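You operate a simulated robot arm through the tools that you are given. There is no shell and no other tool. Be economical: measure what you need, move in short steps, check, and stop when the job is done.

You are at the controls of a simulated two-armed robot. One attempt, no reset.

JOB
Heat the sealer to 170 C, set the dwell to 4 seconds and seal both trays in the drawer.
Fine: press Start once the display shows the heat; afterwards turn the heat off and pull the tool drawer out; the other trays stay as they are.

It is judged by the outcome, as a careful person would: the job done as asked, and still so three seconds after it is handed in. It fails if anything else is knocked over, pushed out of place, dropped, spilled or broken. Lids that push on must go on centred and level and be pressed home; caps that screw on are set level and turned clockwise until they are tight.

ROBOT AND FRAMES
Two 7-joint arms with fingered hands on one trunk, on a base that drives. Base frame: it is fixed to the floor where the robot stands at the start and does not move with it; the origin is under the middle of the robot, x ahead of it, y to its left, z up. Lengths are in mm, angles in rad, forces in N, time in s.
The left shoulder is at the start at [26, 182, 1384], the right one opposite. With the tool pointing down near the work surface each hand reaches from about 100 to 320 mm from the robot's upright axis, wherever it stands, measured 20 degrees to its own side. Places, roughly: deep tray [1500, -1250, 750]; dwell dial [800, 0, 1000]; sealer dial [700, 100, 1000]; small tray [1500, -750, 500]; tool drawer [400, 400, 700]; tool latch [400, 100, 800]; tray [1500, -250, 750]. Payload 3.8 kg a hand.
Tool frame (each hand has its own): the origin (TCP) lies between the finger pads and is the grasp point; the fingertips stand 30 mm ahead of it; z points along the fingers, y is the line along which they close. Largest opening 104 mm; the body of the gripper starts 35 mm behind the TCP. The gripper is a hand of 4 fingers: y runs from the thumb to the fingers, the wrist lies at [-17, -104, -178] in the tool frame, and closing takes about 1.5 s.
Orientation is that of the tool frame in the base frame, as [roll, pitch, yaw] about the fixed x, y, z axes, in that order (R = Rz(yaw) Ry(pitch) Rx(roll)). With the fingers straight down and the wrist toward the robot, the tool's x, y and z point along [0, 1, 0], [1, 0, 0] and [0, 0, -1] of the base frame.

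CONTROLS
- The arms move only by the tool send_rows. It takes "left_rows", "right_rows" or both (then of equal length, played together; a hand with none holds still); each is a list of rows, each a list of 6 numbers: the shift along the base's x, y, z in mm, then the turn, a rotation vector about the base's x, y, z in rad. In form: [[tx, ty, tz, rx, ry, rz], ...]. A call has 1 to 10 rows; each row is the pose to reach, as a shift and turn from the pose commanded when the call began. "left_claw" and "right_claw" are, for a hand that has rows, the finger opening in mm, from 0 to 104, set as the call begins (left out, the last holds). A row lasts 0.2 s, in which the tool goes at most 50 mm and 0.15 rad; a call with a longer step from one row to the next is refused whole, and so is a gripper value outside its range. A pose out of reach is approached as far as the arm can. The call stops where the force on the tool passes 90 N (or 10 N more than at its start, if that is more) or the arm is blocked; 0.2 s more then pass. The fingers move at their own pace (about 72 mm/s each) and stop on an object; they squeeze with about 33 N. The grip force told is the motor's: it shows also when the fingers shut on nothing. Time passes only in rows, and 0.2 s behind the last, so rows that repeat a pose let the fingers close. It gives the time, the measured TCP pose, the force on the tool (base axes), the opening and the grip force at its end, in the units of the frame above (readings bear some noise), with the torque about the TCP (base axes, N m) and any sound that the robot's microphone picked up.
- Cameras (640 x 400 px; columns grow to the right, rows downward): "scene" is now at [86.9, 25.1, 1542.7]; the picture's right is [0.36, -0.93, -0.00], its down [-0.77, -0.30, -0.56] and it looks along [0.52, 0.20, -0.83] (base axes); focal length 214 px, centre (320, 200). "left" rides on the left gripper at [-66, -90, -126] in its tool frame; the picture's right is [-0.78, -0.30, 0.56], its down [0.57, -0.70, 0.42] and it looks along [0.26, 0.65, 0.71] (tool axes); focal length 275 px, centre (320, 200). "right" rides on the right gripper at [66, -90, -126] in its tool frame; the picture's right is [-0.78, 0.30, -0.56], its down [-0.57, -0.70, 0.42] and it looks along [-0.26, 0.65, 0.71] (tool axes); focal length 275 px, centre (320, 200). There is no depth. A picture from a camera that has moved, and an enlarged one, comes with that camera's place and axes in the base frame and with its lens. The place of the scene camera against the robot may be out by one fixed shift of up to 18 mm in any direction.
- grab_frame(camera): a new picture of that camera. It takes no simulated time.
- slide_trunk(by): slides the trunk up (or, below 0, down) by that many mm; the arms and the scene camera ride with it, the base frame stays. It gives what a move gives, with no picture.
- roll_base(legs): drives the robot by 1 to 6 legs, each [ahead, left, turn to the left] in mm, mm and rad, along the robot's own axes; the way and the turn of a leg run together, so that a leg with both is an arc; at most 1500 mm and 3.142 rad a leg. The arms and the cameras ride along, it lands a little off, and it stops where it bumps. It gives what a move gives.
- grasp_type(shape, hand): the hand has 4 fingers and takes this shape, open, in about a second: jaw (thumb against the fingers, like two jaws); tri (thumb and two fingers); tip (a fingertip pinch); poke (one finger out to press); point (the index stretched); flat (the hand flat); cup (the hand cupped); fist (a fist). The gripper value then closes the fingers along that shape, each until it touches; the sizes above hold for jaw. It gives what a move gives, with no picture.
- head_to(pan, tilt): turns the head with the scene camera to pan (to the left, within 1.501 rad either way) and tilt (down, from -0.506 to 1.204), counted from straight ahead of the robot. It gives what a move gives.
- zoom(camera, box): a new picture of the part [left, top, right, bottom] of that camera's present view, enlarged. It takes no simulated time.
- hand_in(): hands the job in; it is judged then, once.

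Go step by step. Nothing tells you exact positions but the pictures and the camera data: compare them with the known pose of the tool, close in by small moves and look again before you grip or let go. The budget is 120 turns and 92 pictures, counting those below and the enlarged ones. Unless the task says otherwise, let go and move clear before handing in, and close with one line.

The tools are called after "Call:" as a command line: name --argument value ..., lists and objects as JSON in quotes. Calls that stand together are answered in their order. send_rows: Moves the arms, as the interface text tells. Its arguments: {"type":"object","properties":{"left_rows":{"type":"array","items":{"type":"array","items":{"type":"number"}}},"left_claw":{"type":"number"},"right_rows":{"type":"array","items":{"type":"array","items":{"type":"number"}}},"right_claw":{"type":"number"}},"required":[]} The other tools are called the same way: slide_trunk (by) slides the trunk up or down; grasp_type (shape, hand) gives the hand a shape; roll_base (legs) drives the base; head_to (pan, tilt) turns the head that bears the scene camera; grab_frame (camera) takes a picture; zoom (camera, box) takes an enlarged picture of a part of a camera's view; hand_in () hands the job in.

At the start:

```text
t: 0.0
left_tcp_pos: [251.6, 160.7, 999.0]
left_ee_rot: [3.141, 0.001, 1.571]
left_ft_force: [-0.3, -0.3, 0.1]
left_torque: [-0.01, 0.0, 0.01]
left_width: 103.8
left_grasp_force: 0.1
left_shape: jaw
right_tcp_pos: [564.9, -105.8, 1288.2]
right_ee_rot: [-3.141, 0.0, 1.571]
right_ft_force: [-0.7, 0.5, -0.4]
right_torque: [-0.01, 0.0, 0.04]
right_width: 103.4
right_grasp_force: 0.1
right_shape: jaw
trunk travel left (down, up): [-535.0, 221.0]
robot x, y, heading: [3.4, -2.9, 0.003]
head pan, tilt: [0.37, 0.981]
```

scene: 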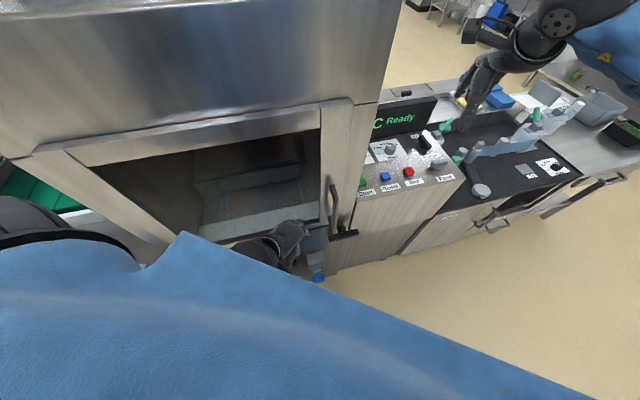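
right: 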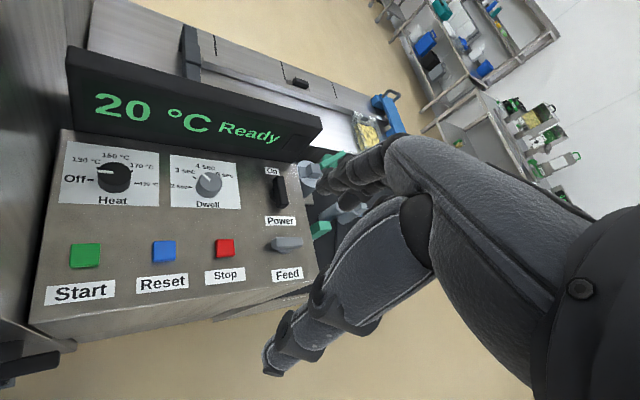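
left: 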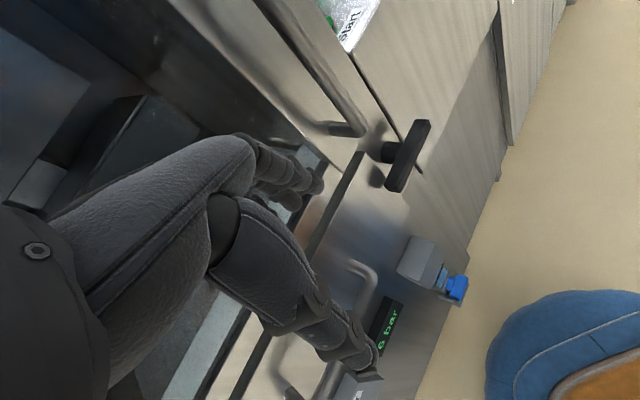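

I see the sealer cabinet ahead-left, with its panel (heat dial, dwell dial, Start/Reset/Stop, power, feed) to the right. I'll look closer at the panel and around the cell before moving.

Call:
zoom --camera "right" --box '[30, 40, 350, 340]'

Call:
zoom --camera "left" --box '[200, 60, 500, 400]'

Call:
zoom --camera "scene" --box '[150, 80, 640, 300]'

Call:
head_to --pan 0.9 --tilt 0.7

```text
1.33 times, centred on (190, 190) of right
camera zoom: at [473.1, -40.7, 1412.0], right [0.3, -0.78, 0.56], down [-0.7, -0.57, -0.42], along [0.65, -0.26, -0.71], focal length 367 px, centre (493, 213)
```

zoom: 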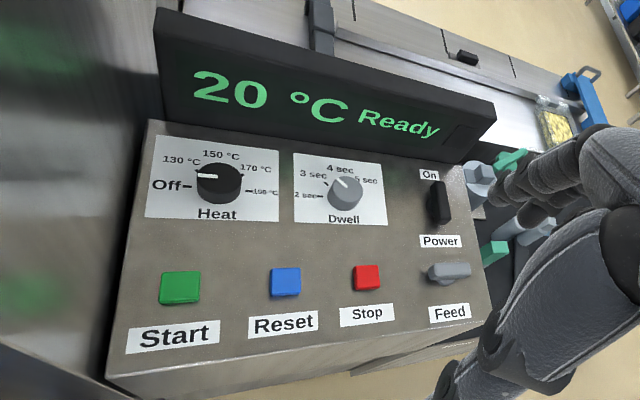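

```text
1.18 times, centred on (350, 230) of left
camera zoom: at [161.9, 95.3, 1124.9], right [-0.3, -0.78, -0.56], down [-0.7, 0.57, -0.42], along [0.65, 0.26, -0.71], focal length 324 px, centre (285, 165)
```

zoom: 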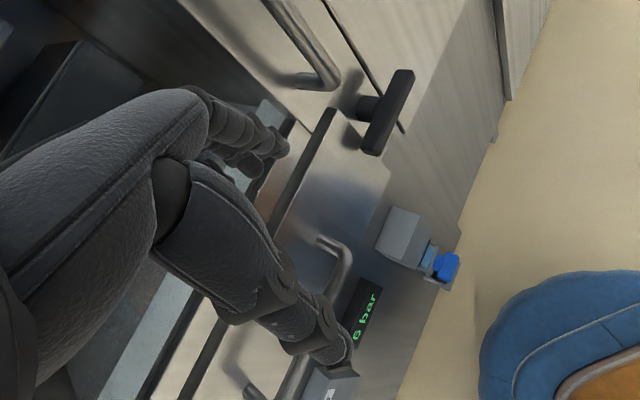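

```text
1.31 times, centred on (395, 190) of scene
camera zoom: at [86.9, 25.1, 1542.7], right [0.36, -0.93, 0.0], down [-0.77, -0.3, -0.56], along [0.52, 0.2, -0.83], focal length 280 px, centre (222, 213)
```

zoom: 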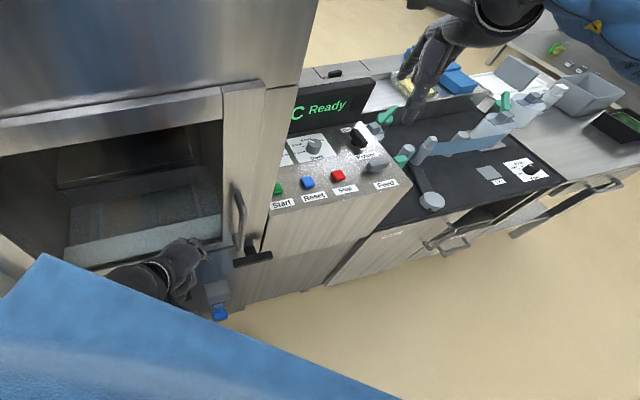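

```text
t: 0.9
left_tcp_pos: [251.0, 160.9, 999.5]
left_ee_rot: [-3.141, 0.0, 1.571]
left_ft_force: [-0.3, -0.9, 0.1]
left_torque: [0.01, -0.01, -0.01]
left_width: 103.8
left_grasp_force: 0.0
left_shape: jaw
right_tcp_pos: [563.8, -106.8, 1287.2]
right_ee_rot: [3.141, 0.0, 1.573]
right_ft_force: [0.1, 0.2, 1.2]
right_torque: [-0.02, 0.02, 0.02]
right_width: 103.4
right_grasp_force: 0.1
right_shape: jaw
trunk travel left (down, up): [-535.0, 221.0]
robot x, y, heading: [-1.0, -3.4, -0.002]
head pan, tilt: [0.901, 0.7]
```

Panel is legible: heat dial is Off, dwell around 3.5-4 sec. Now viewing the rest of the machine.

Call:
grab_frame --camera "scene"

Call:
zoom --camera "right" --box '[55, 130, 255, 220]'

```text
85 pictures are left
camera scene: at [73.6, 66.0, 1564.7], right [0.78, -0.62, 0.0], down [-0.4, -0.5, -0.76], along [0.48, 0.6, -0.64], focal length 214 px, centre (320, 200)
```

scene: 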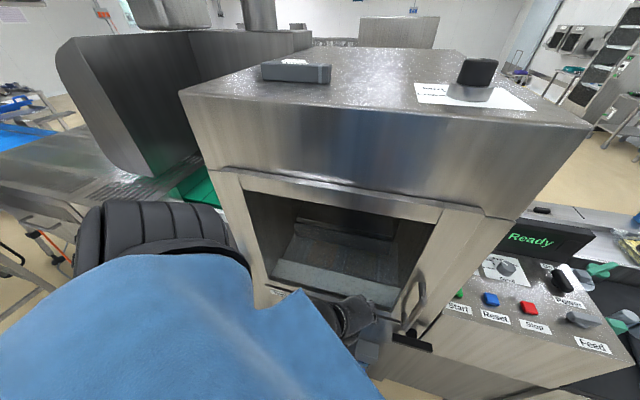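

```text
3.20 times, centred on (155, 175) of right
camera zoom: at [473.1, -40.7, 1412.0], right [0.3, -0.78, 0.56], down [-0.7, -0.57, -0.42], along [0.65, -0.26, -0.71], focal length 881 px, centre (848, 280)
```

zoom: 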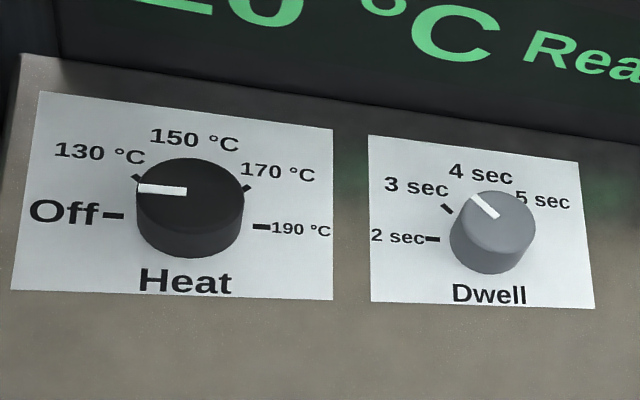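

The machine's front seems yawed about 0.64 rad to my left; dwell dial top ≈ [750, 3, 975], heat ≈ [665, 109, 975]. I'll zoom in on the machine top and opening and then look around to the right.

Call:
zoom --camera "scene" --box '[230, 40, 570, 200]'

Call:
zoom --camera "scene" --box '[230, 180, 450, 370]'

Call:
head_to --pan -0.4 --tilt 0.6

Call:
grab_frame --camera "scene"

```text
1.88 times, centred on (400, 120) of scene
camera zoom: at [73.6, 66.0, 1564.7], right [0.78, -0.62, 0.0], down [-0.4, -0.5, -0.76], along [0.48, 0.6, -0.64], focal length 404 px, centre (169, 351)
```

zoom: 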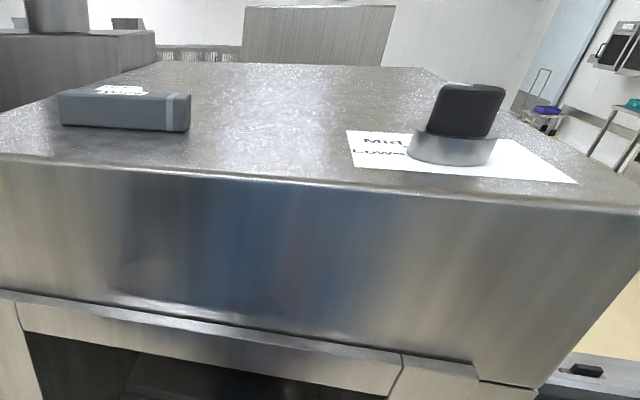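

```text
2.11 times, centred on (340, 275) of scene
camera zoom: at [73.6, 66.0, 1564.7], right [0.78, -0.62, 0.0], down [-0.4, -0.5, -0.76], along [0.48, 0.6, -0.64], focal length 452 px, centre (278, 42)
```

zoom: 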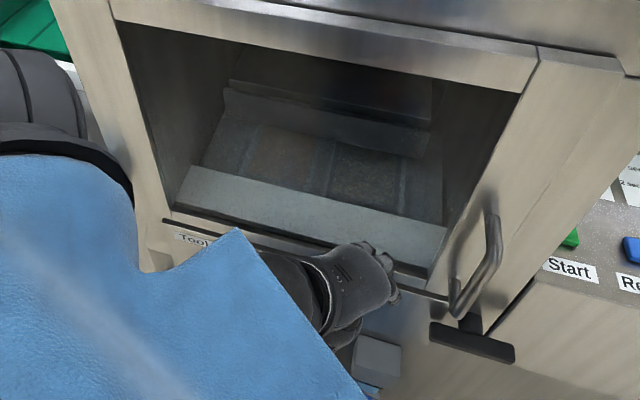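

```text
t: 2.4
left_tcp_pos: [251.0, 161.8, 999.7]
left_ee_rot: [3.141, -0.002, 1.572]
left_ft_force: [-0.8, -0.3, -0.1]
left_torque: [0.02, -0.01, 0.01]
left_width: 103.8
left_grasp_force: 0.1
left_shape: jaw
right_tcp_pos: [563.2, -106.0, 1287.5]
right_ee_rot: [3.14, 0.0, 1.57]
right_ft_force: [-0.9, 0.3, -0.3]
right_torque: [0.03, -0.02, 0.01]
right_width: 103.8
right_grasp_force: 0.1
right_shape: jaw
trunk travel left (down, up): [-535.0, 221.0]
robot x, y, heading: [-2.9, -0.8, -0.0]
head pan, tilt: [-0.4, 0.6]
```

```text
81 pictures are left
camera scene: at [102.3, -34.8, 1573.3], right [-0.39, -0.92, 0.0], down [-0.52, 0.22, -0.82], along [0.76, -0.32, -0.57], focal length 214 px, centre (320, 200)
```

scene: 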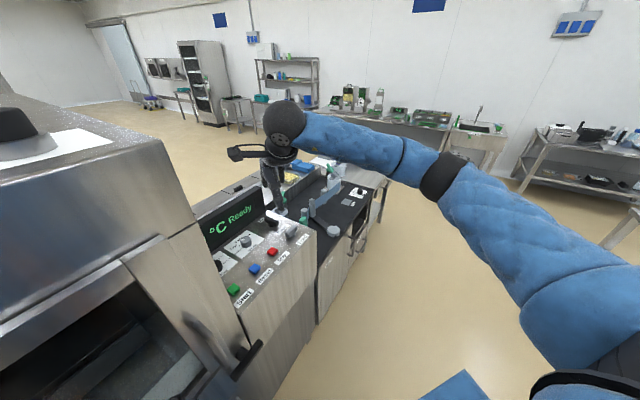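

The machine faces along heading ≈ 0.64, so I'll back off a little, turn to face it squarely and shift right so the panel is in front of my right arm, then look again.

Call:
roll_base --legs '[[-120, -200, 0], [0, 0, 0.64], [0, -130, 0]]'

Call:
head_to --pan 0.2 --tilt 0.8

Call:
grab_frame --camera "scene"

Call:
grab_frame --camera "left"

```text
t: 6.8
left_tcp_pos: [66.5, -28.1, 1000.1]
left_ee_rot: [-3.14, 0.002, 2.202]
left_ft_force: [0.3, -0.2, 0.3]
left_torque: [0.03, 0.02, 0.0]
left_width: 103.8
left_grasp_force: 0.0
left_shape: jaw
right_tcp_pos: [475.2, -58.7, 1287.8]
right_ee_rot: [-3.141, 0.0, 2.203]
right_ft_force: [0.3, -0.9, 0.9]
right_torque: [0.02, -0.03, -0.01]
right_width: 103.4
right_grasp_force: 0.0
right_shape: jaw
trunk travel left (down, up): [-535.0, 221.0]
robot x, y, heading: [-36.9, -306.7, 0.632]
head pan, tilt: [-0.4, 0.6]
```

```text
t: 7.8
left_tcp_pos: [63.9, -27.3, 1000.8]
left_ee_rot: [-3.141, -0.001, 2.203]
left_ft_force: [0.0, -0.4, 0.2]
left_torque: [0.02, -0.02, 0.01]
left_width: 103.9
left_grasp_force: 0.0
left_shape: jaw
right_tcp_pos: [475.5, -57.8, 1287.9]
right_ee_rot: [-3.141, -0.001, 2.202]
right_ft_force: [0.3, -0.2, 0.5]
right_torque: [-0.02, 0.0, 0.0]
right_width: 103.8
right_grasp_force: 0.2
right_shape: jaw
trunk travel left (down, up): [-535.0, 221.0]
robot x, y, heading: [-41.0, -303.7, 0.633]
head pan, tilt: [0.201, 0.799]
```

```text
80 pictures are left
camera scene: at [29.9, -236.7, 1556.5], right [0.74, -0.67, 0.0], down [-0.48, -0.53, -0.7], along [0.47, 0.52, -0.72], focal length 214 px, centre (320, 200)
```

scene: 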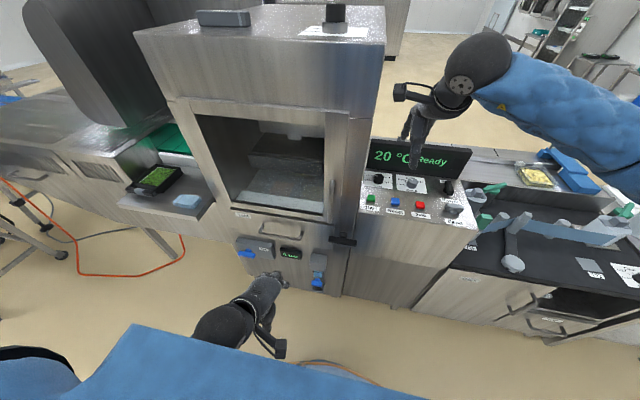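

```text
79 pictures are left
camera left: at [32.9, -133.7, 1124.9], right [0.22, -0.8, -0.56], down [-0.9, 0.05, -0.42], along [0.37, 0.6, -0.71], focal length 275 px, centre (320, 200)
```

left: 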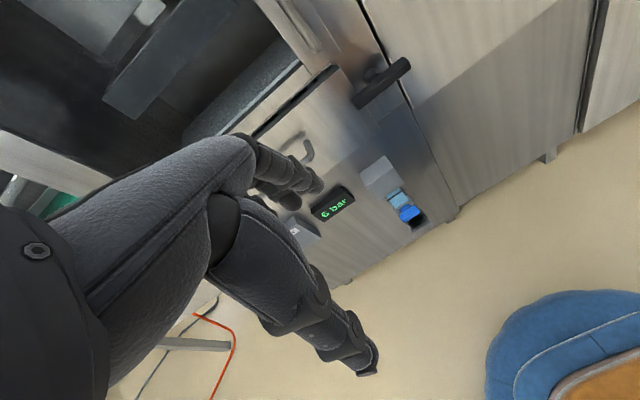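

Now I have a clean frontal view: drawer with handle, latch, blue valves below, and a sliding guard over the bay. I'll zoom on the details.

Call:
zoom --camera "scene" --box '[200, 190, 380, 300]'

Call:
zoom --camera "scene" --box '[180, 100, 350, 220]'

Call:
zoom --camera "scene" --box '[340, 130, 500, 240]'

Call:
zoom --camera "scene" --box '[180, 0, 400, 50]'

```text
3.56 times, centred on (290, 245) of scene
camera zoom: at [29.9, -236.7, 1556.5], right [0.74, -0.67, 0.0], down [-0.48, -0.53, -0.7], along [0.47, 0.52, -0.72], focal length 763 px, centre (427, 40)
```

zoom: 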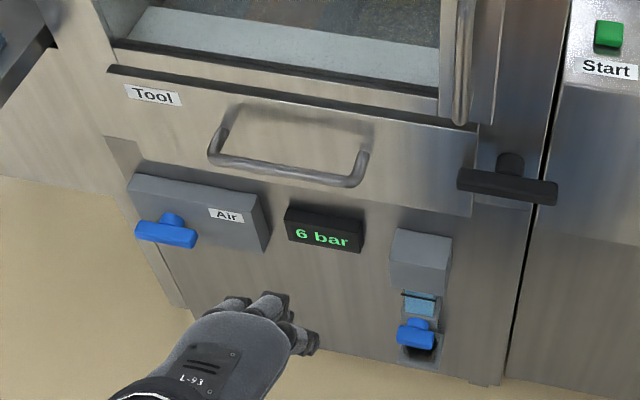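

```text
3.33 times, centred on (265, 160) of scene
camera zoom: at [29.9, -236.7, 1556.5], right [0.74, -0.67, 0.0], down [-0.48, -0.53, -0.7], along [0.47, 0.52, -0.72], focal length 715 px, centre (503, 333)
```

zoom: 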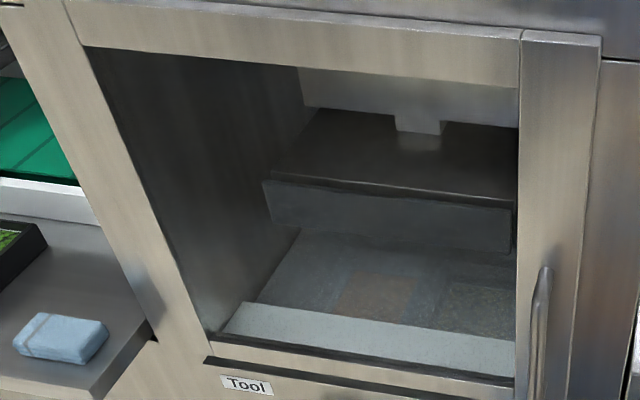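

```text
3.64 times, centred on (420, 185) of scene
camera zoom: at [29.9, -236.7, 1556.5], right [0.74, -0.67, 0.0], down [-0.48, -0.53, -0.7], along [0.47, 0.52, -0.72], focal length 780 px, centre (-44, 254)
```

zoom: 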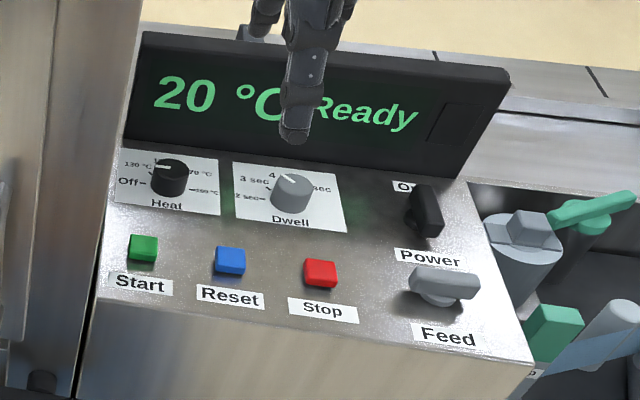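

```text
2.91 times, centred on (290, 25) of scene
camera zoom: at [29.9, -236.7, 1556.5], right [0.74, -0.67, 0.0], down [-0.48, -0.53, -0.7], along [0.47, 0.52, -0.72], focal length 624 px, centre (407, 709)
```

zoom: 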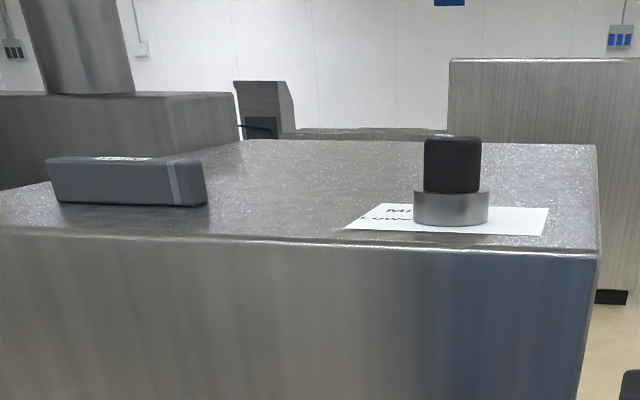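

Drawer appears latched (T-bar overlapping the drawer front), guard closed, air 6 bar, power on. I'll tuck the left hand back and up, roll forward toward the panel and lower the trunk so the right hand reaches the dials.

Call:
send_rows --left_rows '[[-20, -15, 40, 0, 0, 0], [-50, -37, 70, 0, 0, 0], [-80, -59, 100, 0, 0, 0], [-105, -77, 130, 0, 0, 0], [-121, -89, 150, 0, 0, 0]]'

Call:
roll_base --legs '[[240, 0, 0.01]]'

Call:
slide_trunk --by -230

Call:
head_to --pan -0.2 --tilt 0.7

Call:
grab_frame --camera "scene"

Call:
grab_frame --camera "right"

```text
t: 8.5
left_tcp_pos: [26.1, 3.5, 994.3]
left_ee_rot: [3.095, -0.159, 2.394]
left_ft_force: [0.0, 0.7, 0.0]
left_torque: [0.02, -0.04, 0.03]
left_width: 103.8
left_grasp_force: 0.1
left_shape: jaw
left hand out of reach, approached as far as the arm can: row 1, 2, 3
right_tcp_pos: [475.5, -59.3, 1288.0]
right_ee_rot: [3.141, 0.001, 2.205]
right_ft_force: [0.2, 0.5, 0.8]
right_torque: [-0.01, 0.01, 0.0]
right_width: 103.8
right_grasp_force: 0.1
right_shape: jaw
trunk travel left (down, up): [-535.0, 221.0]
robot x, y, heading: [-40.5, -303.8, 0.631]
head pan, tilt: [0.201, 0.799]
stopped in row 3 (left hand): the arm was blocked; the commanded pose is now the measured one
```

```text
t: 10.3
left_tcp_pos: [217.4, 147.6, 994.3]
left_ee_rot: [3.094, -0.159, 2.404]
left_ft_force: [0.1, 0.2, -0.3]
left_torque: [0.0, -0.02, -0.01]
left_width: 103.9
left_grasp_force: 0.1
left_shape: jaw
right_tcp_pos: [668.2, 90.0, 1286.9]
right_ee_rot: [-3.14, 0.0, 2.211]
right_ft_force: [-0.5, -0.8, -0.1]
right_torque: [-0.04, 0.0, -0.01]
right_width: 103.7
right_grasp_force: 0.0
right_shape: jaw
trunk travel left (down, up): [-535.0, 221.0]
robot x, y, heading: [148.9, -161.5, 0.642]
head pan, tilt: [0.201, 0.799]
```

```text
t: 12.7
left_tcp_pos: [188.0, 173.8, 737.2]
left_ee_rot: [-3.095, -0.261, 2.421]
left_ft_force: [0.6, -0.1, -0.3]
left_torque: [-0.02, -0.02, 0.01]
left_width: 103.8
left_grasp_force: 0.0
left_shape: jaw
right_tcp_pos: [666.8, 89.2, 1057.9]
right_ee_rot: [3.141, 0.0, 2.211]
right_ft_force: [-0.4, 0.0, 0.1]
right_torque: [-0.01, 0.01, 0.01]
right_width: 104.0
right_grasp_force: 0.1
right_shape: jaw
trunk travel left (down, up): [-305.0, 451.0]
robot x, y, heading: [152.6, -161.5, 0.641]
head pan, tilt: [0.201, 0.799]
```

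```text
t: 13.6
left_tcp_pos: [189.1, 174.2, 737.2]
left_ee_rot: [-3.097, -0.26, 2.424]
left_ft_force: [-0.2, -0.4, -0.7]
left_torque: [0.0, -0.02, -0.03]
left_width: 103.9
left_grasp_force: 0.2
left_shape: jaw
right_tcp_pos: [666.0, 89.5, 1056.9]
right_ee_rot: [3.141, 0.0, 2.209]
right_ft_force: [0.1, -0.7, 0.1]
right_torque: [-0.02, 0.02, -0.02]
right_width: 103.6
right_grasp_force: 0.1
right_shape: jaw
trunk travel left (down, up): [-305.0, 451.0]
robot x, y, heading: [154.6, -162.5, 0.645]
head pan, tilt: [-0.201, 0.7]
```

```text
74 pictures are left
camera scene: at [288.5, -84.9, 1332.8], right [0.43, -0.9, 0.0], down [-0.58, -0.27, -0.76], along [0.69, 0.33, -0.64], focal length 214 px, centre (320, 200)
```

scene: 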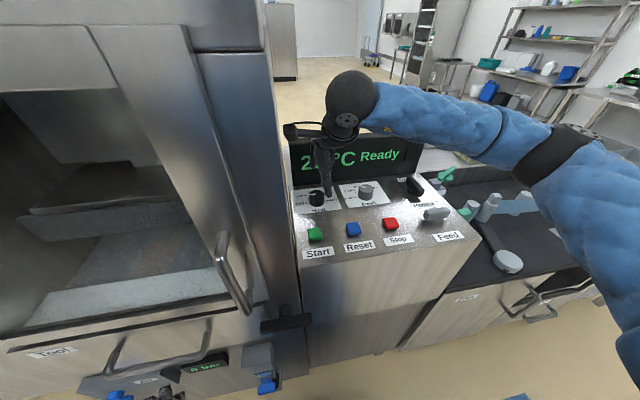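

```text
73 pictures are left
camera right: at [554.6, 87.6, 1182.0], right [0.7, -0.45, 0.56], down [-0.22, -0.88, -0.42], along [0.68, 0.17, -0.71], focal length 275 px, centre (320, 200)
```

right: 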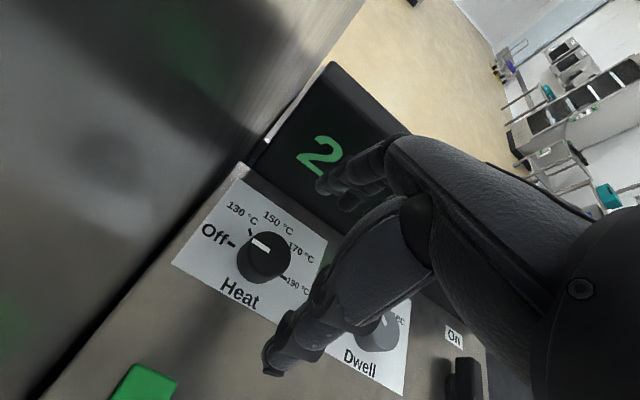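

Heat dial is just ahead-left of the right hand (≈[663,105,~980]). I'll narrow the fingers, shift over it, and yaw the wrist to the right to leave room for a clockwise turn.

Call:
send_rows --right_rows '[[0, 3, 0, 0, 0, 0.14], [0, 6, 0, 0, 0, 0.28], [-1, 9, 0, 0, 0, 0.42], [-1, 12, 0, 0, 0, 0.56], [-2, 15, 0, 0, 0, 0.7], [-2, 15, 0, 0, 0, 0.84], [-2, 15, 0, 0, 0, 0.98]]' --right_claw 75

Call:
grab_frame --camera "right"

Call:
zoom --camera "scene" --box '[250, 80, 490, 270]'

```text
t: 15.2
left_tcp_pos: [188.3, 176.2, 738.1]
left_ee_rot: [-3.099, -0.26, 2.429]
left_ft_force: [-0.2, -0.7, 1.1]
left_torque: [0.0, 0.02, 0.04]
left_width: 103.9
left_grasp_force: 0.1
left_shape: jaw
right_tcp_pos: [664.3, 105.4, 1057.2]
right_ee_rot: [3.141, -0.001, 3.053]
right_ft_force: [0.1, 0.6, -0.2]
right_torque: [-0.01, 0.01, 0.03]
right_width: 75.3
right_grasp_force: 0.1
right_shape: jaw
right hand out of reach, approached as far as the arm can: row 7
trunk travel left (down, up): [-305.0, 451.0]
robot x, y, heading: [151.4, -167.5, 0.641]
head pan, tilt: [-0.201, 0.7]
```

```text
72 pictures are left
camera right: at [590.0, 20.2, 1182.2], right [0.8, 0.23, 0.56], down [0.51, -0.75, -0.43], along [0.32, 0.62, -0.71], focal length 275 px, centre (320, 200)
```

right: 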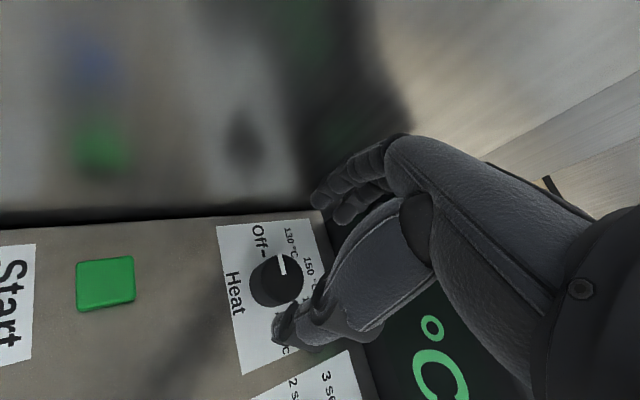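

```text
2.11 times, centred on (370, 175) of scene
camera zoom: at [288.5, -84.9, 1332.8], right [0.43, -0.9, 0.0], down [-0.58, -0.27, -0.76], along [0.69, 0.33, -0.64], focal length 452 px, centre (215, 253)
```

zoom: 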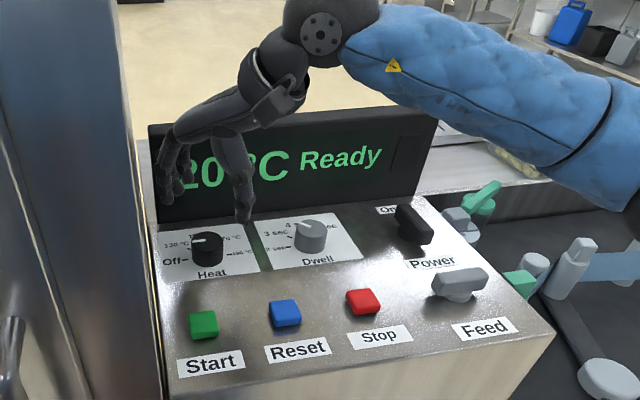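

Two right-camera views put the dial top at about [671,106,965]. I'll lower to just above it and check alignment.

Call:
send_rows --right_rows '[[7, 1, -20, 0, 0, 0], [7, 1, -40, 0, 0, 0], [7, 1, -55, 0, 0, 0]]'

Call:
grab_frame --camera "right"

Call:
zoom --camera "scene" --box '[280, 130, 400, 240]'

```text
t: 16.0
left_tcp_pos: [189.0, 176.0, 737.3]
left_ee_rot: [-3.099, -0.262, 2.43]
left_ft_force: [0.0, 0.2, -0.2]
left_torque: [0.02, 0.01, 0.0]
left_width: 104.1
left_grasp_force: 0.0
left_shape: jaw
right_tcp_pos: [672.9, 105.2, 1003.1]
right_ee_rot: [-3.14, 0.0, 3.051]
right_ft_force: [0.1, 0.0, -0.3]
right_torque: [0.02, -0.01, 0.03]
right_width: 75.3
right_grasp_force: 0.0
right_shape: jaw
trunk travel left (down, up): [-305.0, 451.0]
robot x, y, heading: [147.4, -164.3, 0.637]
head pan, tilt: [-0.201, 0.7]
```

```text
70 pictures are left
camera right: at [597.6, 21.0, 1126.2], right [0.8, 0.23, 0.56], down [0.51, -0.75, -0.42], along [0.32, 0.62, -0.71], focal length 275 px, centre (320, 200)
```

right: 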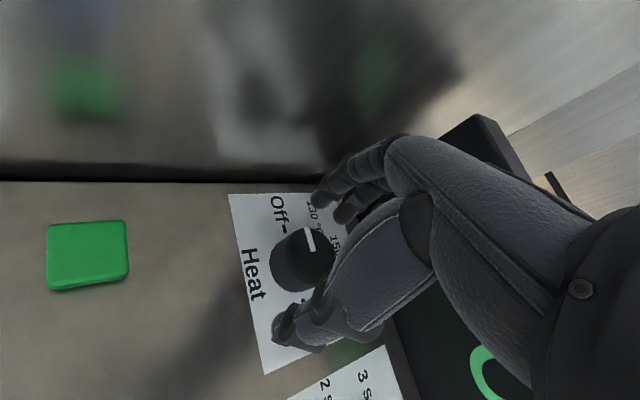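

```text
3.64 times, centred on (340, 185) of scene
camera zoom: at [288.8, -84.9, 1332.8], right [0.43, -0.9, 0.0], down [-0.58, -0.27, -0.76], along [0.69, 0.33, -0.64], focal length 780 px, centre (247, 254)
```

zoom: 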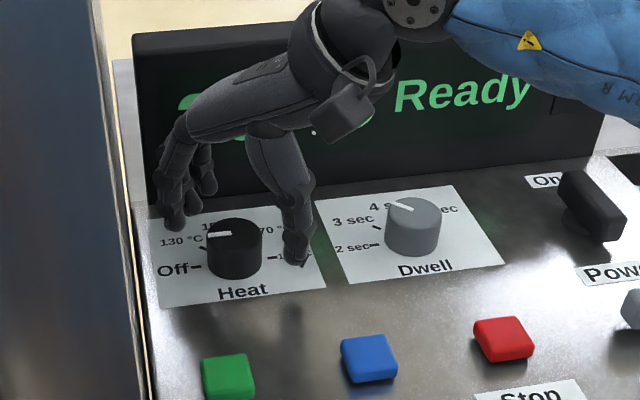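

Alignment is good: knob centred between the fingers. Lower 27 mm and close.

Call:
send_rows --right_rows '[[-1, 2, -14, 0, 0, 0], [-1, 2, -26, 0, 0, 0], [-1, 2, -26, 0, 0, 0]]'

Call:
send_rows --right_rows '[[0, 0, 0, 0, 0, 0], [0, 0, 0, 0, 0, 0], [0, 0, 0, 0, 0, 0], [0, 0, 0, 0, 0, 0], [0, 0, 0, 0, 0, 0]]' --right_claw 30

Call:
zoom --camera "scene" --box '[280, 130, 400, 240]'

```text
t: 16.8
left_tcp_pos: [187.8, 175.1, 738.9]
left_ee_rot: [-3.098, -0.261, 2.429]
left_ft_force: [0.6, 0.1, 0.8]
left_torque: [0.02, 0.01, -0.01]
left_width: 104.1
left_grasp_force: 0.0
left_shape: jaw
right_tcp_pos: [671.1, 108.6, 980.9]
right_ee_rot: [3.134, 0.005, 3.049]
right_ft_force: [2.3, 1.4, 17.9]
right_torque: [-0.27, -0.04, -0.09]
right_width: 74.2
right_grasp_force: 0.0
right_shape: jaw
trunk travel left (down, up): [-305.0, 451.0]
robot x, y, heading: [151.8, -158.9, 0.641]
head pan, tilt: [-0.201, 0.7]
```

```text
t: 18.0
left_tcp_pos: [187.1, 173.8, 737.6]
left_ee_rot: [-3.1, -0.258, 2.43]
left_ft_force: [0.1, -0.6, 0.0]
left_torque: [-0.01, 0.0, 0.0]
left_width: 104.0
left_grasp_force: 0.0
left_shape: jaw
right_tcp_pos: [670.3, 109.3, 982.1]
right_ee_rot: [3.13, 0.002, 3.05]
right_ft_force: [-2.7, 5.5, 27.8]
right_torque: [0.8, 0.29, -0.12]
right_width: 29.5
right_grasp_force: 32.7
right_shape: jaw
trunk travel left (down, up): [-305.0, 451.0]
robot x, y, heading: [149.5, -163.6, 0.642]
head pan, tilt: [-0.201, 0.7]
```

```text
3.64 times, centred on (340, 185) of scene
camera zoom: at [285.9, -85.5, 1333.2], right [0.43, -0.9, 0.0], down [-0.58, -0.27, -0.77], along [0.69, 0.33, -0.64], focal length 780 px, centre (247, 254)
```

zoom: 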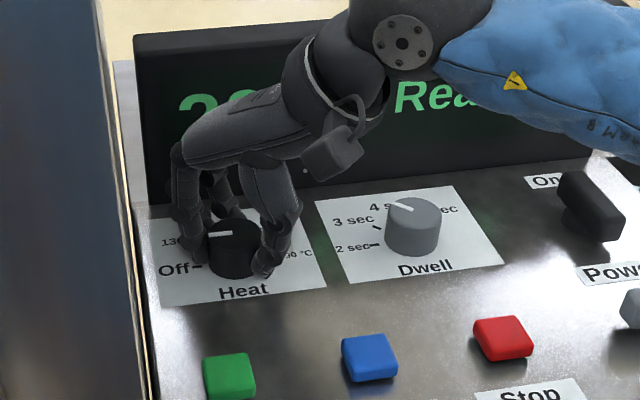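

Fingers are around the dial with tips resting on the panel. I'll tighten the grip and raise 4 mm to take the pressure off.

Call:
send_rows --right_rows '[[0, 0, 4, 0, 0, 0], [0, 0, 5, 0, 0, 0], [0, 0, 5, 0, 0, 0], [0, 0, 5, 0, 0, 0]]' --right_claw 10

Call:
grab_frame --camera "right"

```text
t: 19.0
left_tcp_pos: [186.8, 175.4, 737.0]
left_ee_rot: [-3.097, -0.26, 2.43]
left_ft_force: [-0.4, -0.2, -0.1]
left_torque: [0.02, -0.01, 0.05]
left_width: 104.0
left_grasp_force: 0.2
left_shape: jaw
right_tcp_pos: [669.6, 108.6, 982.0]
right_ee_rot: [3.139, 0.001, 3.051]
right_ft_force: [-2.7, 10.7, 14.5]
right_torque: [0.8, 0.21, -0.07]
right_width: 28.1
right_grasp_force: 32.8
right_shape: jaw
trunk travel left (down, up): [-305.0, 451.0]
robot x, y, heading: [150.4, -161.8, 0.638]
head pan, tilt: [-0.201, 0.7]
```

```text
67 pictures are left
camera right: at [594.7, 23.5, 1106.6], right [0.8, 0.22, 0.56], down [0.51, -0.75, -0.43], along [0.32, 0.62, -0.71], focal length 275 px, centre (320, 200)
```

right: 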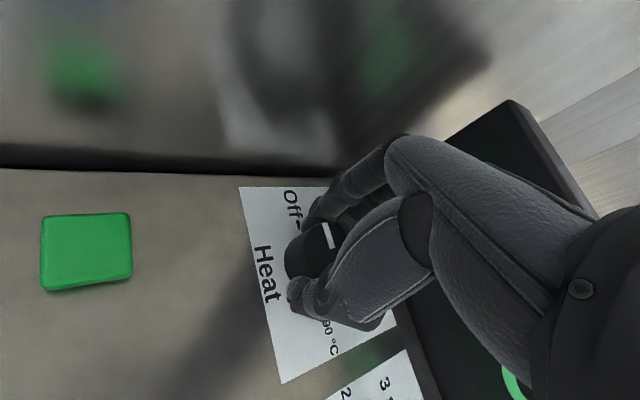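

The line between thumb and fingers passes through the dial. Try a small clockwise turn and check the pointer.

Call:
send_rows --right_rows '[[0, 0, 0, 0, 0, -0.1], [0, 0, 0, 0, 0, -0.2], [0, 0, 0, 0, 0, -0.3], [0, 0, 0, 0, 0, -0.4], [0, 0, 0, 0, 0, -0.4]]'

Call:
zoom --camera "scene" --box '[280, 130, 400, 240]'

Call:
grab_frame --camera "right"

```text
t: 20.2
left_tcp_pos: [187.0, 177.9, 737.4]
left_ee_rot: [-3.096, -0.26, 2.43]
left_ft_force: [0.1, 0.4, 0.6]
left_torque: [-0.03, -0.03, 0.01]
left_width: 103.9
left_grasp_force: 0.0
left_shape: jaw
right_tcp_pos: [668.6, 109.8, 982.7]
right_ee_rot: [3.138, -0.001, 2.652]
right_ft_force: [-8.6, 15.5, 9.9]
right_torque: [0.96, 0.2, 0.25]
right_width: 27.5
right_grasp_force: 32.7
right_shape: jaw
trunk travel left (down, up): [-305.0, 451.0]
robot x, y, heading: [150.9, -159.7, 0.641]
head pan, tilt: [-0.201, 0.7]
```

```text
3.64 times, centred on (340, 185) of scene
camera zoom: at [286.6, -83.3, 1332.9], right [0.43, -0.9, 0.0], down [-0.58, -0.28, -0.77], along [0.69, 0.32, -0.64], focal length 780 px, centre (247, 254)
```

zoom: 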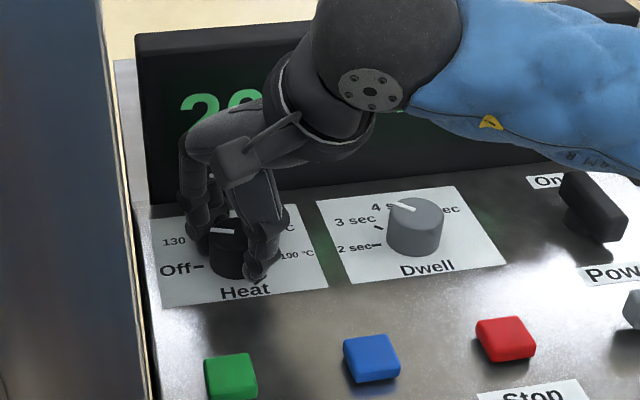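

```text
65 pictures are left
camera right: at [567.4, 59.8, 1106.9], right [0.82, -0.11, 0.56], down [0.18, -0.89, -0.43], along [0.54, 0.45, -0.71], focal length 275 px, centre (320, 200)
```

right: 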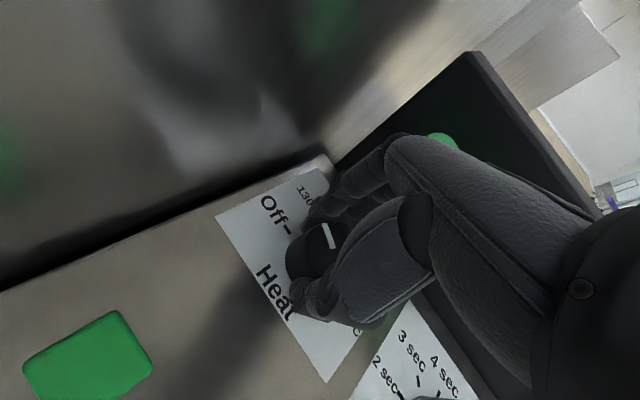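

The pointer moves with the hand. I continue turning clockwise, shifting slightly with the sensed side force.

Call:
send_rows --right_rows '[[-1, 1, 0, 0, 0, -0.12], [-2, 3, 0, 0, 0, -0.24], [-2, 3, 0, 0, 0, -0.36], [-2, 3, 0, 0, 0, -0.48], [-2, 3, 0, 0, 0, -0.6], [-2, 3, 0, 0, 0, -0.72], [-2, 3, 0, 0, 0, -0.72]]'

Call:
zoom --camera "scene" --box '[280, 130, 400, 240]'

Call:
grab_frame --camera "right"

```text
t: 21.3
left_tcp_pos: [189.7, 167.2, 739.6]
left_ee_rot: [-3.103, -0.271, 2.425]
left_ft_force: [-0.6, 0.6, -0.3]
left_torque: [0.03, -0.01, -0.01]
left_width: 103.9
left_grasp_force: 0.1
left_shape: jaw
right_tcp_pos: [671.1, 95.6, 983.9]
right_ee_rot: [3.133, -0.009, 2.16]
right_ft_force: [11.1, -61.5, -1.7]
right_torque: [13.2, 1.91, 11.74]
right_width: 45.3
right_grasp_force: 32.8
right_shape: jaw
trunk travel left (down, up): [-305.0, 451.0]
robot x, y, heading: [153.5, -167.4, 0.636]
head pan, tilt: [-0.201, 0.7]
stopped in row 5 (right hand): the force on the tool passed its limit at 118 N (the readings are from after the stop); the commanded pose is now the measured one
```

```text
3.64 times, centred on (340, 185) of scene
camera zoom: at [291.4, -99.8, 1333.3], right [0.42, -0.91, -0.01], down [-0.59, -0.26, -0.77], along [0.69, 0.33, -0.64], focal length 780 px, centre (247, 254)
```

zoom: 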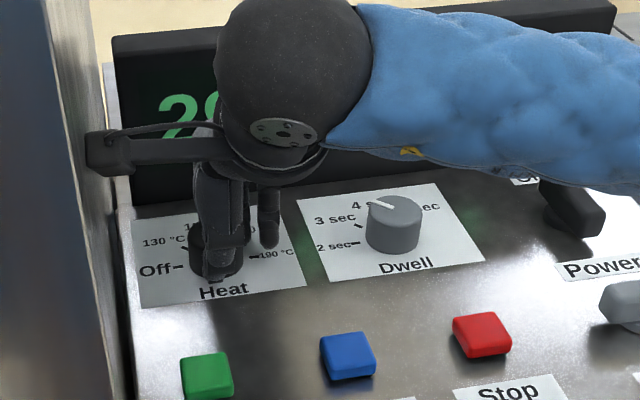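

```text
63 pictures are left
camera right: at [558.3, 97.6, 1107.9], right [0.68, -0.49, 0.55], down [-0.26, -0.86, -0.44], along [0.69, 0.15, -0.71], focal length 275 px, centre (320, 200)
```

right: 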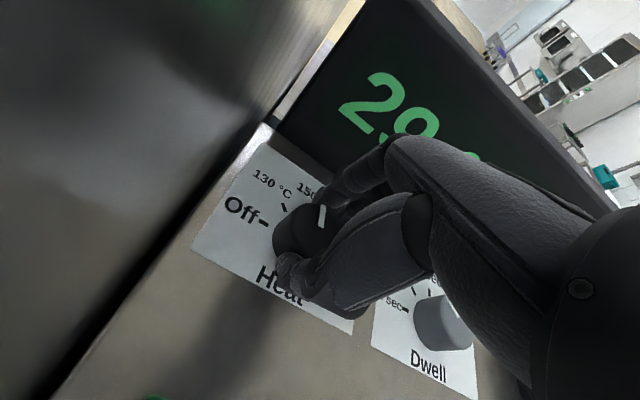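

Display shows 29°C: heating began, pointer near 150. The hand's camera bracket touched the box's side wall though, so I open the fingers and rotate back away from the wall, lifting.

Call:
send_rows --right_rows '[[0, 0, 0, 0, 0, 0.03], [0, 0, 0, 0, 0, 0.06], [0, 0, 0, 0, 0, 0.06], [0, 0, 10, 0, 0, 0.08], [0, 0, 30, 0, 0, 0.15], [0, 0, 45, 0, 0, 0.3], [0, 0, 45, 0, 0, 0.44], [0, 0, 45, 0, 0, 0.58], [0, 0, 45, 0, 0, 0.72], [0, 0, 45, 0, 0, 0.86]]' --right_claw 75

Call:
zoom --camera "scene" --box '[280, 130, 400, 240]'

Call:
grab_frame --camera "right"

```text
t: 23.5
left_tcp_pos: [188.7, 175.1, 737.3]
left_ee_rot: [-3.096, -0.264, 2.427]
left_ft_force: [-0.1, 0.7, 0.2]
left_torque: [0.0, -0.01, -0.02]
left_width: 103.8
left_grasp_force: 0.0
left_shape: jaw
right_tcp_pos: [668.2, 106.3, 1025.1]
right_ee_rot: [3.14, 0.002, 3.014]
right_ft_force: [0.2, -1.0, -0.5]
right_torque: [0.01, -0.01, -0.01]
right_width: 74.7
right_grasp_force: 0.1
right_shape: jaw
trunk travel left (down, up): [-305.0, 451.0]
robot x, y, heading: [150.4, -164.6, 0.631]
head pan, tilt: [-0.201, 0.7]
```

```text
3.64 times, centred on (340, 185) of scene
camera zoom: at [289.3, -86.7, 1332.8], right [0.42, -0.91, 0.0], down [-0.58, -0.27, -0.76], along [0.69, 0.32, -0.64], focal length 780 px, centre (247, 254)
```

zoom: 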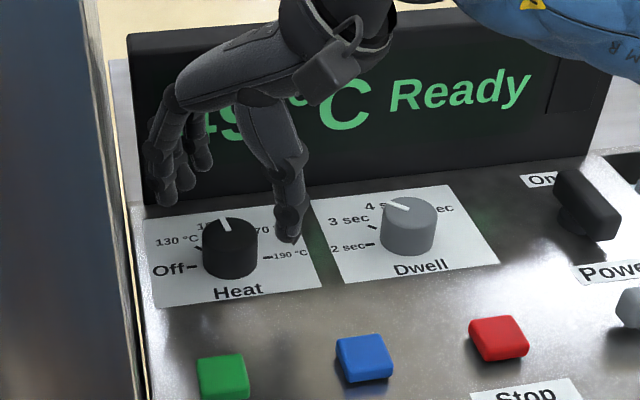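

```text
61 pictures are left
camera right: at [590.4, 24.2, 1149.3], right [0.81, 0.19, 0.56], down [0.48, -0.77, -0.42], along [0.35, 0.61, -0.71], focal length 275 px, centre (320, 200)
```

right: 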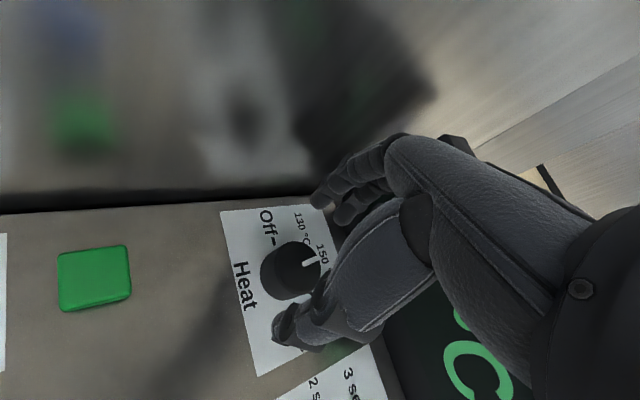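

Pointer now at 150. Regrip the dial for one more 45° step, stopping short of the wall.

Call:
send_rows --right_rows '[[3, 0, -20, 0, 0, 0], [3, 0, -40, 0, 0, 0], [3, 0, -40, 0, 0, 0]]'

Call:
send_rows --right_rows '[[0, 0, 0, 0, 0, 0], [0, 0, 0, 0, 0, 0], [0, 0, 0, 0, 0, 0], [0, 0, 0, 0, 0, 0], [0, 0, 0, 0, 0, -0.13], [0, 0, 0, 0, 0, -0.26], [0, 0, 0, 0, 0, -0.39], [0, 0, 0, 0, 0, -0.5], [0, 0, 0, 0, 0, -0.5]]' --right_claw 10

Call:
zoom --camera "scene" --box '[280, 130, 400, 240]'

Call:
grab_frame --camera "right"

```text
t: 24.3
left_tcp_pos: [188.5, 175.0, 737.6]
left_ee_rot: [-3.099, -0.264, 2.43]
left_ft_force: [-0.2, 0.0, 0.4]
left_torque: [-0.04, 0.0, 0.0]
left_width: 104.1
left_grasp_force: 0.1
left_shape: jaw
right_tcp_pos: [672.2, 104.6, 984.5]
right_ee_rot: [3.141, 0.003, 3.013]
right_ft_force: [-0.8, 0.3, 0.0]
right_torque: [-0.01, 0.03, 0.0]
right_width: 74.8
right_grasp_force: 0.1
right_shape: jaw
trunk travel left (down, up): [-305.0, 451.0]
robot x, y, heading: [152.1, -160.8, 0.635]
head pan, tilt: [-0.201, 0.7]
```

```text
t: 26.3
left_tcp_pos: [186.4, 175.4, 737.5]
left_ee_rot: [-3.097, -0.263, 2.43]
left_ft_force: [0.0, 0.1, 0.6]
left_torque: [0.0, 0.02, -0.02]
left_width: 103.8
left_grasp_force: 0.1
left_shape: jaw
right_tcp_pos: [670.1, 105.6, 984.9]
right_ee_rot: [-3.141, 0.005, 2.514]
right_ft_force: [-11.0, 1.8, -4.6]
right_torque: [0.02, 0.22, 0.04]
right_width: 31.6
right_grasp_force: 33.6
right_shape: jaw
trunk travel left (down, up): [-305.0, 451.0]
robot x, y, heading: [150.8, -164.6, 0.633]
head pan, tilt: [-0.201, 0.7]
```

```text
3.64 times, centred on (340, 185) of scene
camera zoom: at [287.9, -86.3, 1332.9], right [0.42, -0.91, 0.0], down [-0.58, -0.27, -0.77], along [0.69, 0.32, -0.64], focal length 780 px, centre (247, 254)
```

zoom: 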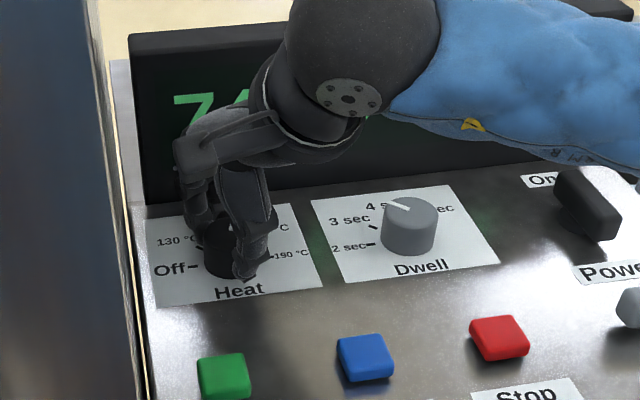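

```text
59 pictures are left
camera right: at [562.6, 71.7, 1109.7], right [0.8, -0.22, 0.56], down [0.05, -0.9, -0.42], along [0.6, 0.37, -0.71], focal length 275 px, centre (320, 200)
```

right: 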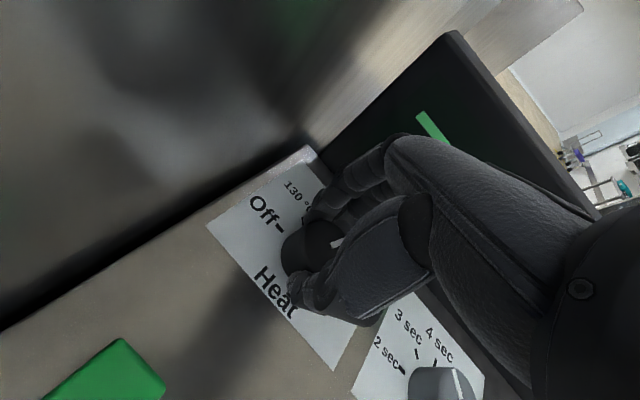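

Call:
send_rows --right_rows '[[-1, 0, 0, 0, 0, -0.08], [-1, 0, 0, 0, 0, -0.16], [-1, 0, 0, 0, 0, -0.16]]'

Call:
send_rows --right_rows '[[0, 0, 0, 0, 0, 0], [0, 0, 0, 0, 0, 0], [0, 0, 0, 0, 0, 0], [0, 0, 20, 0, 0, 0], [0, 0, 40, 0, 0, 0.14], [0, 0, 60, 0, 0, 0.28], [20, -20, 60, 0, 0, 0.42]]' --right_claw 75

Call:
zoom --camera "scene" --box '[280, 130, 400, 240]'

Call:
grab_frame --camera "right"

```text
t: 27.1
left_tcp_pos: [187.7, 175.3, 736.6]
left_ee_rot: [-3.096, -0.263, 2.428]
left_ft_force: [-0.2, 0.7, 0.1]
left_torque: [-0.01, 0.02, 0.03]
left_width: 103.9
left_grasp_force: 0.0
left_shape: jaw
right_tcp_pos: [670.1, 106.0, 985.2]
right_ee_rot: [3.141, 0.003, 2.351]
right_ft_force: [-8.6, 2.8, -6.3]
right_torque: [0.08, 0.12, 0.0]
right_width: 31.7
right_grasp_force: 33.4
right_shape: jaw
trunk travel left (down, up): [-305.0, 451.0]
robot x, y, heading: [151.1, -161.9, 0.636]
head pan, tilt: [-0.201, 0.7]
```

```text
t: 28.7
left_tcp_pos: [189.6, 175.8, 737.4]
left_ee_rot: [-3.098, -0.265, 2.429]
left_ft_force: [0.2, 0.0, -0.2]
left_torque: [0.02, 0.0, -0.03]
left_width: 103.8
left_grasp_force: 0.0
left_shape: jaw
right_tcp_pos: [691.1, 85.3, 1046.9]
right_ee_rot: [3.14, 0.001, 2.774]
right_ft_force: [0.9, 0.4, 1.0]
right_torque: [0.04, -0.02, -0.01]
right_width: 74.6
right_grasp_force: 0.0
right_shape: jaw
trunk travel left (down, up): [-305.0, 451.0]
robot x, y, heading: [151.4, -164.9, 0.638]
head pan, tilt: [-0.201, 0.7]
```

```text
3.64 times, centred on (340, 185) of scene
camera zoom: at [289.7, -87.4, 1332.7], right [0.42, -0.91, 0.0], down [-0.58, -0.27, -0.76], along [0.69, 0.32, -0.64], focal length 780 px, centre (247, 254)
```

zoom: 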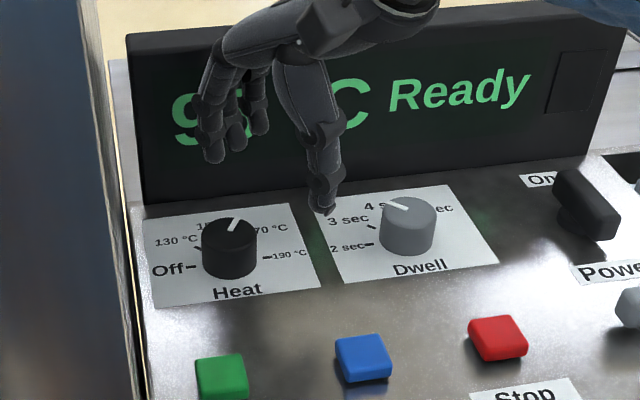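

```text
57 pictures are left
camera right: at [596.3, 23.9, 1170.9], right [0.83, 0.0, 0.56], down [0.28, -0.86, -0.42], along [0.48, 0.51, -0.71], focal length 275 px, centre (320, 200)
```

right: 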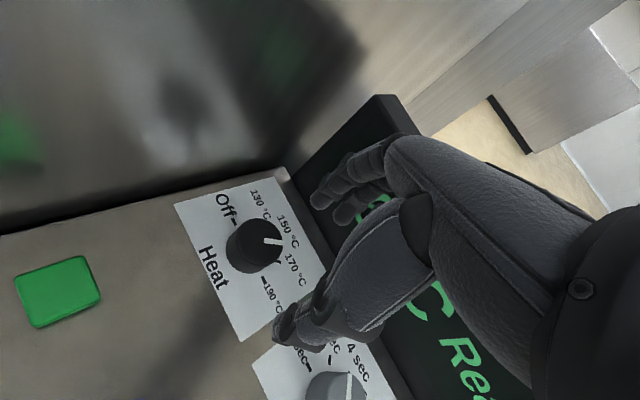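

Call:
zoom --camera "right" --box '[170, 170, 390, 400]'

```text
1.74 times, centred on (280, 285) of right
camera zoom: at [596.3, 23.9, 1170.9], right [0.83, 0.0, 0.56], down [0.28, -0.86, -0.42], along [0.48, 0.51, -0.71], focal length 479 px, centre (390, 52)
```

zoom: 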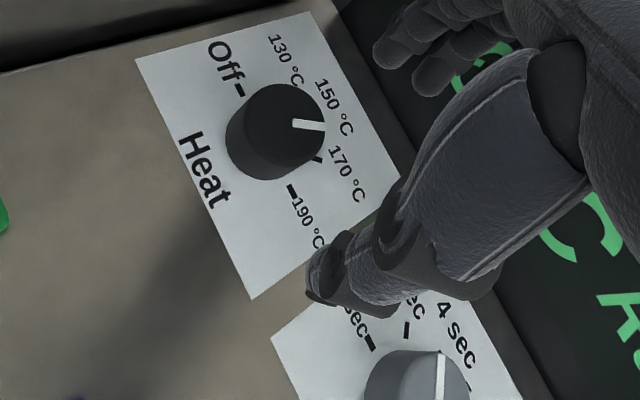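

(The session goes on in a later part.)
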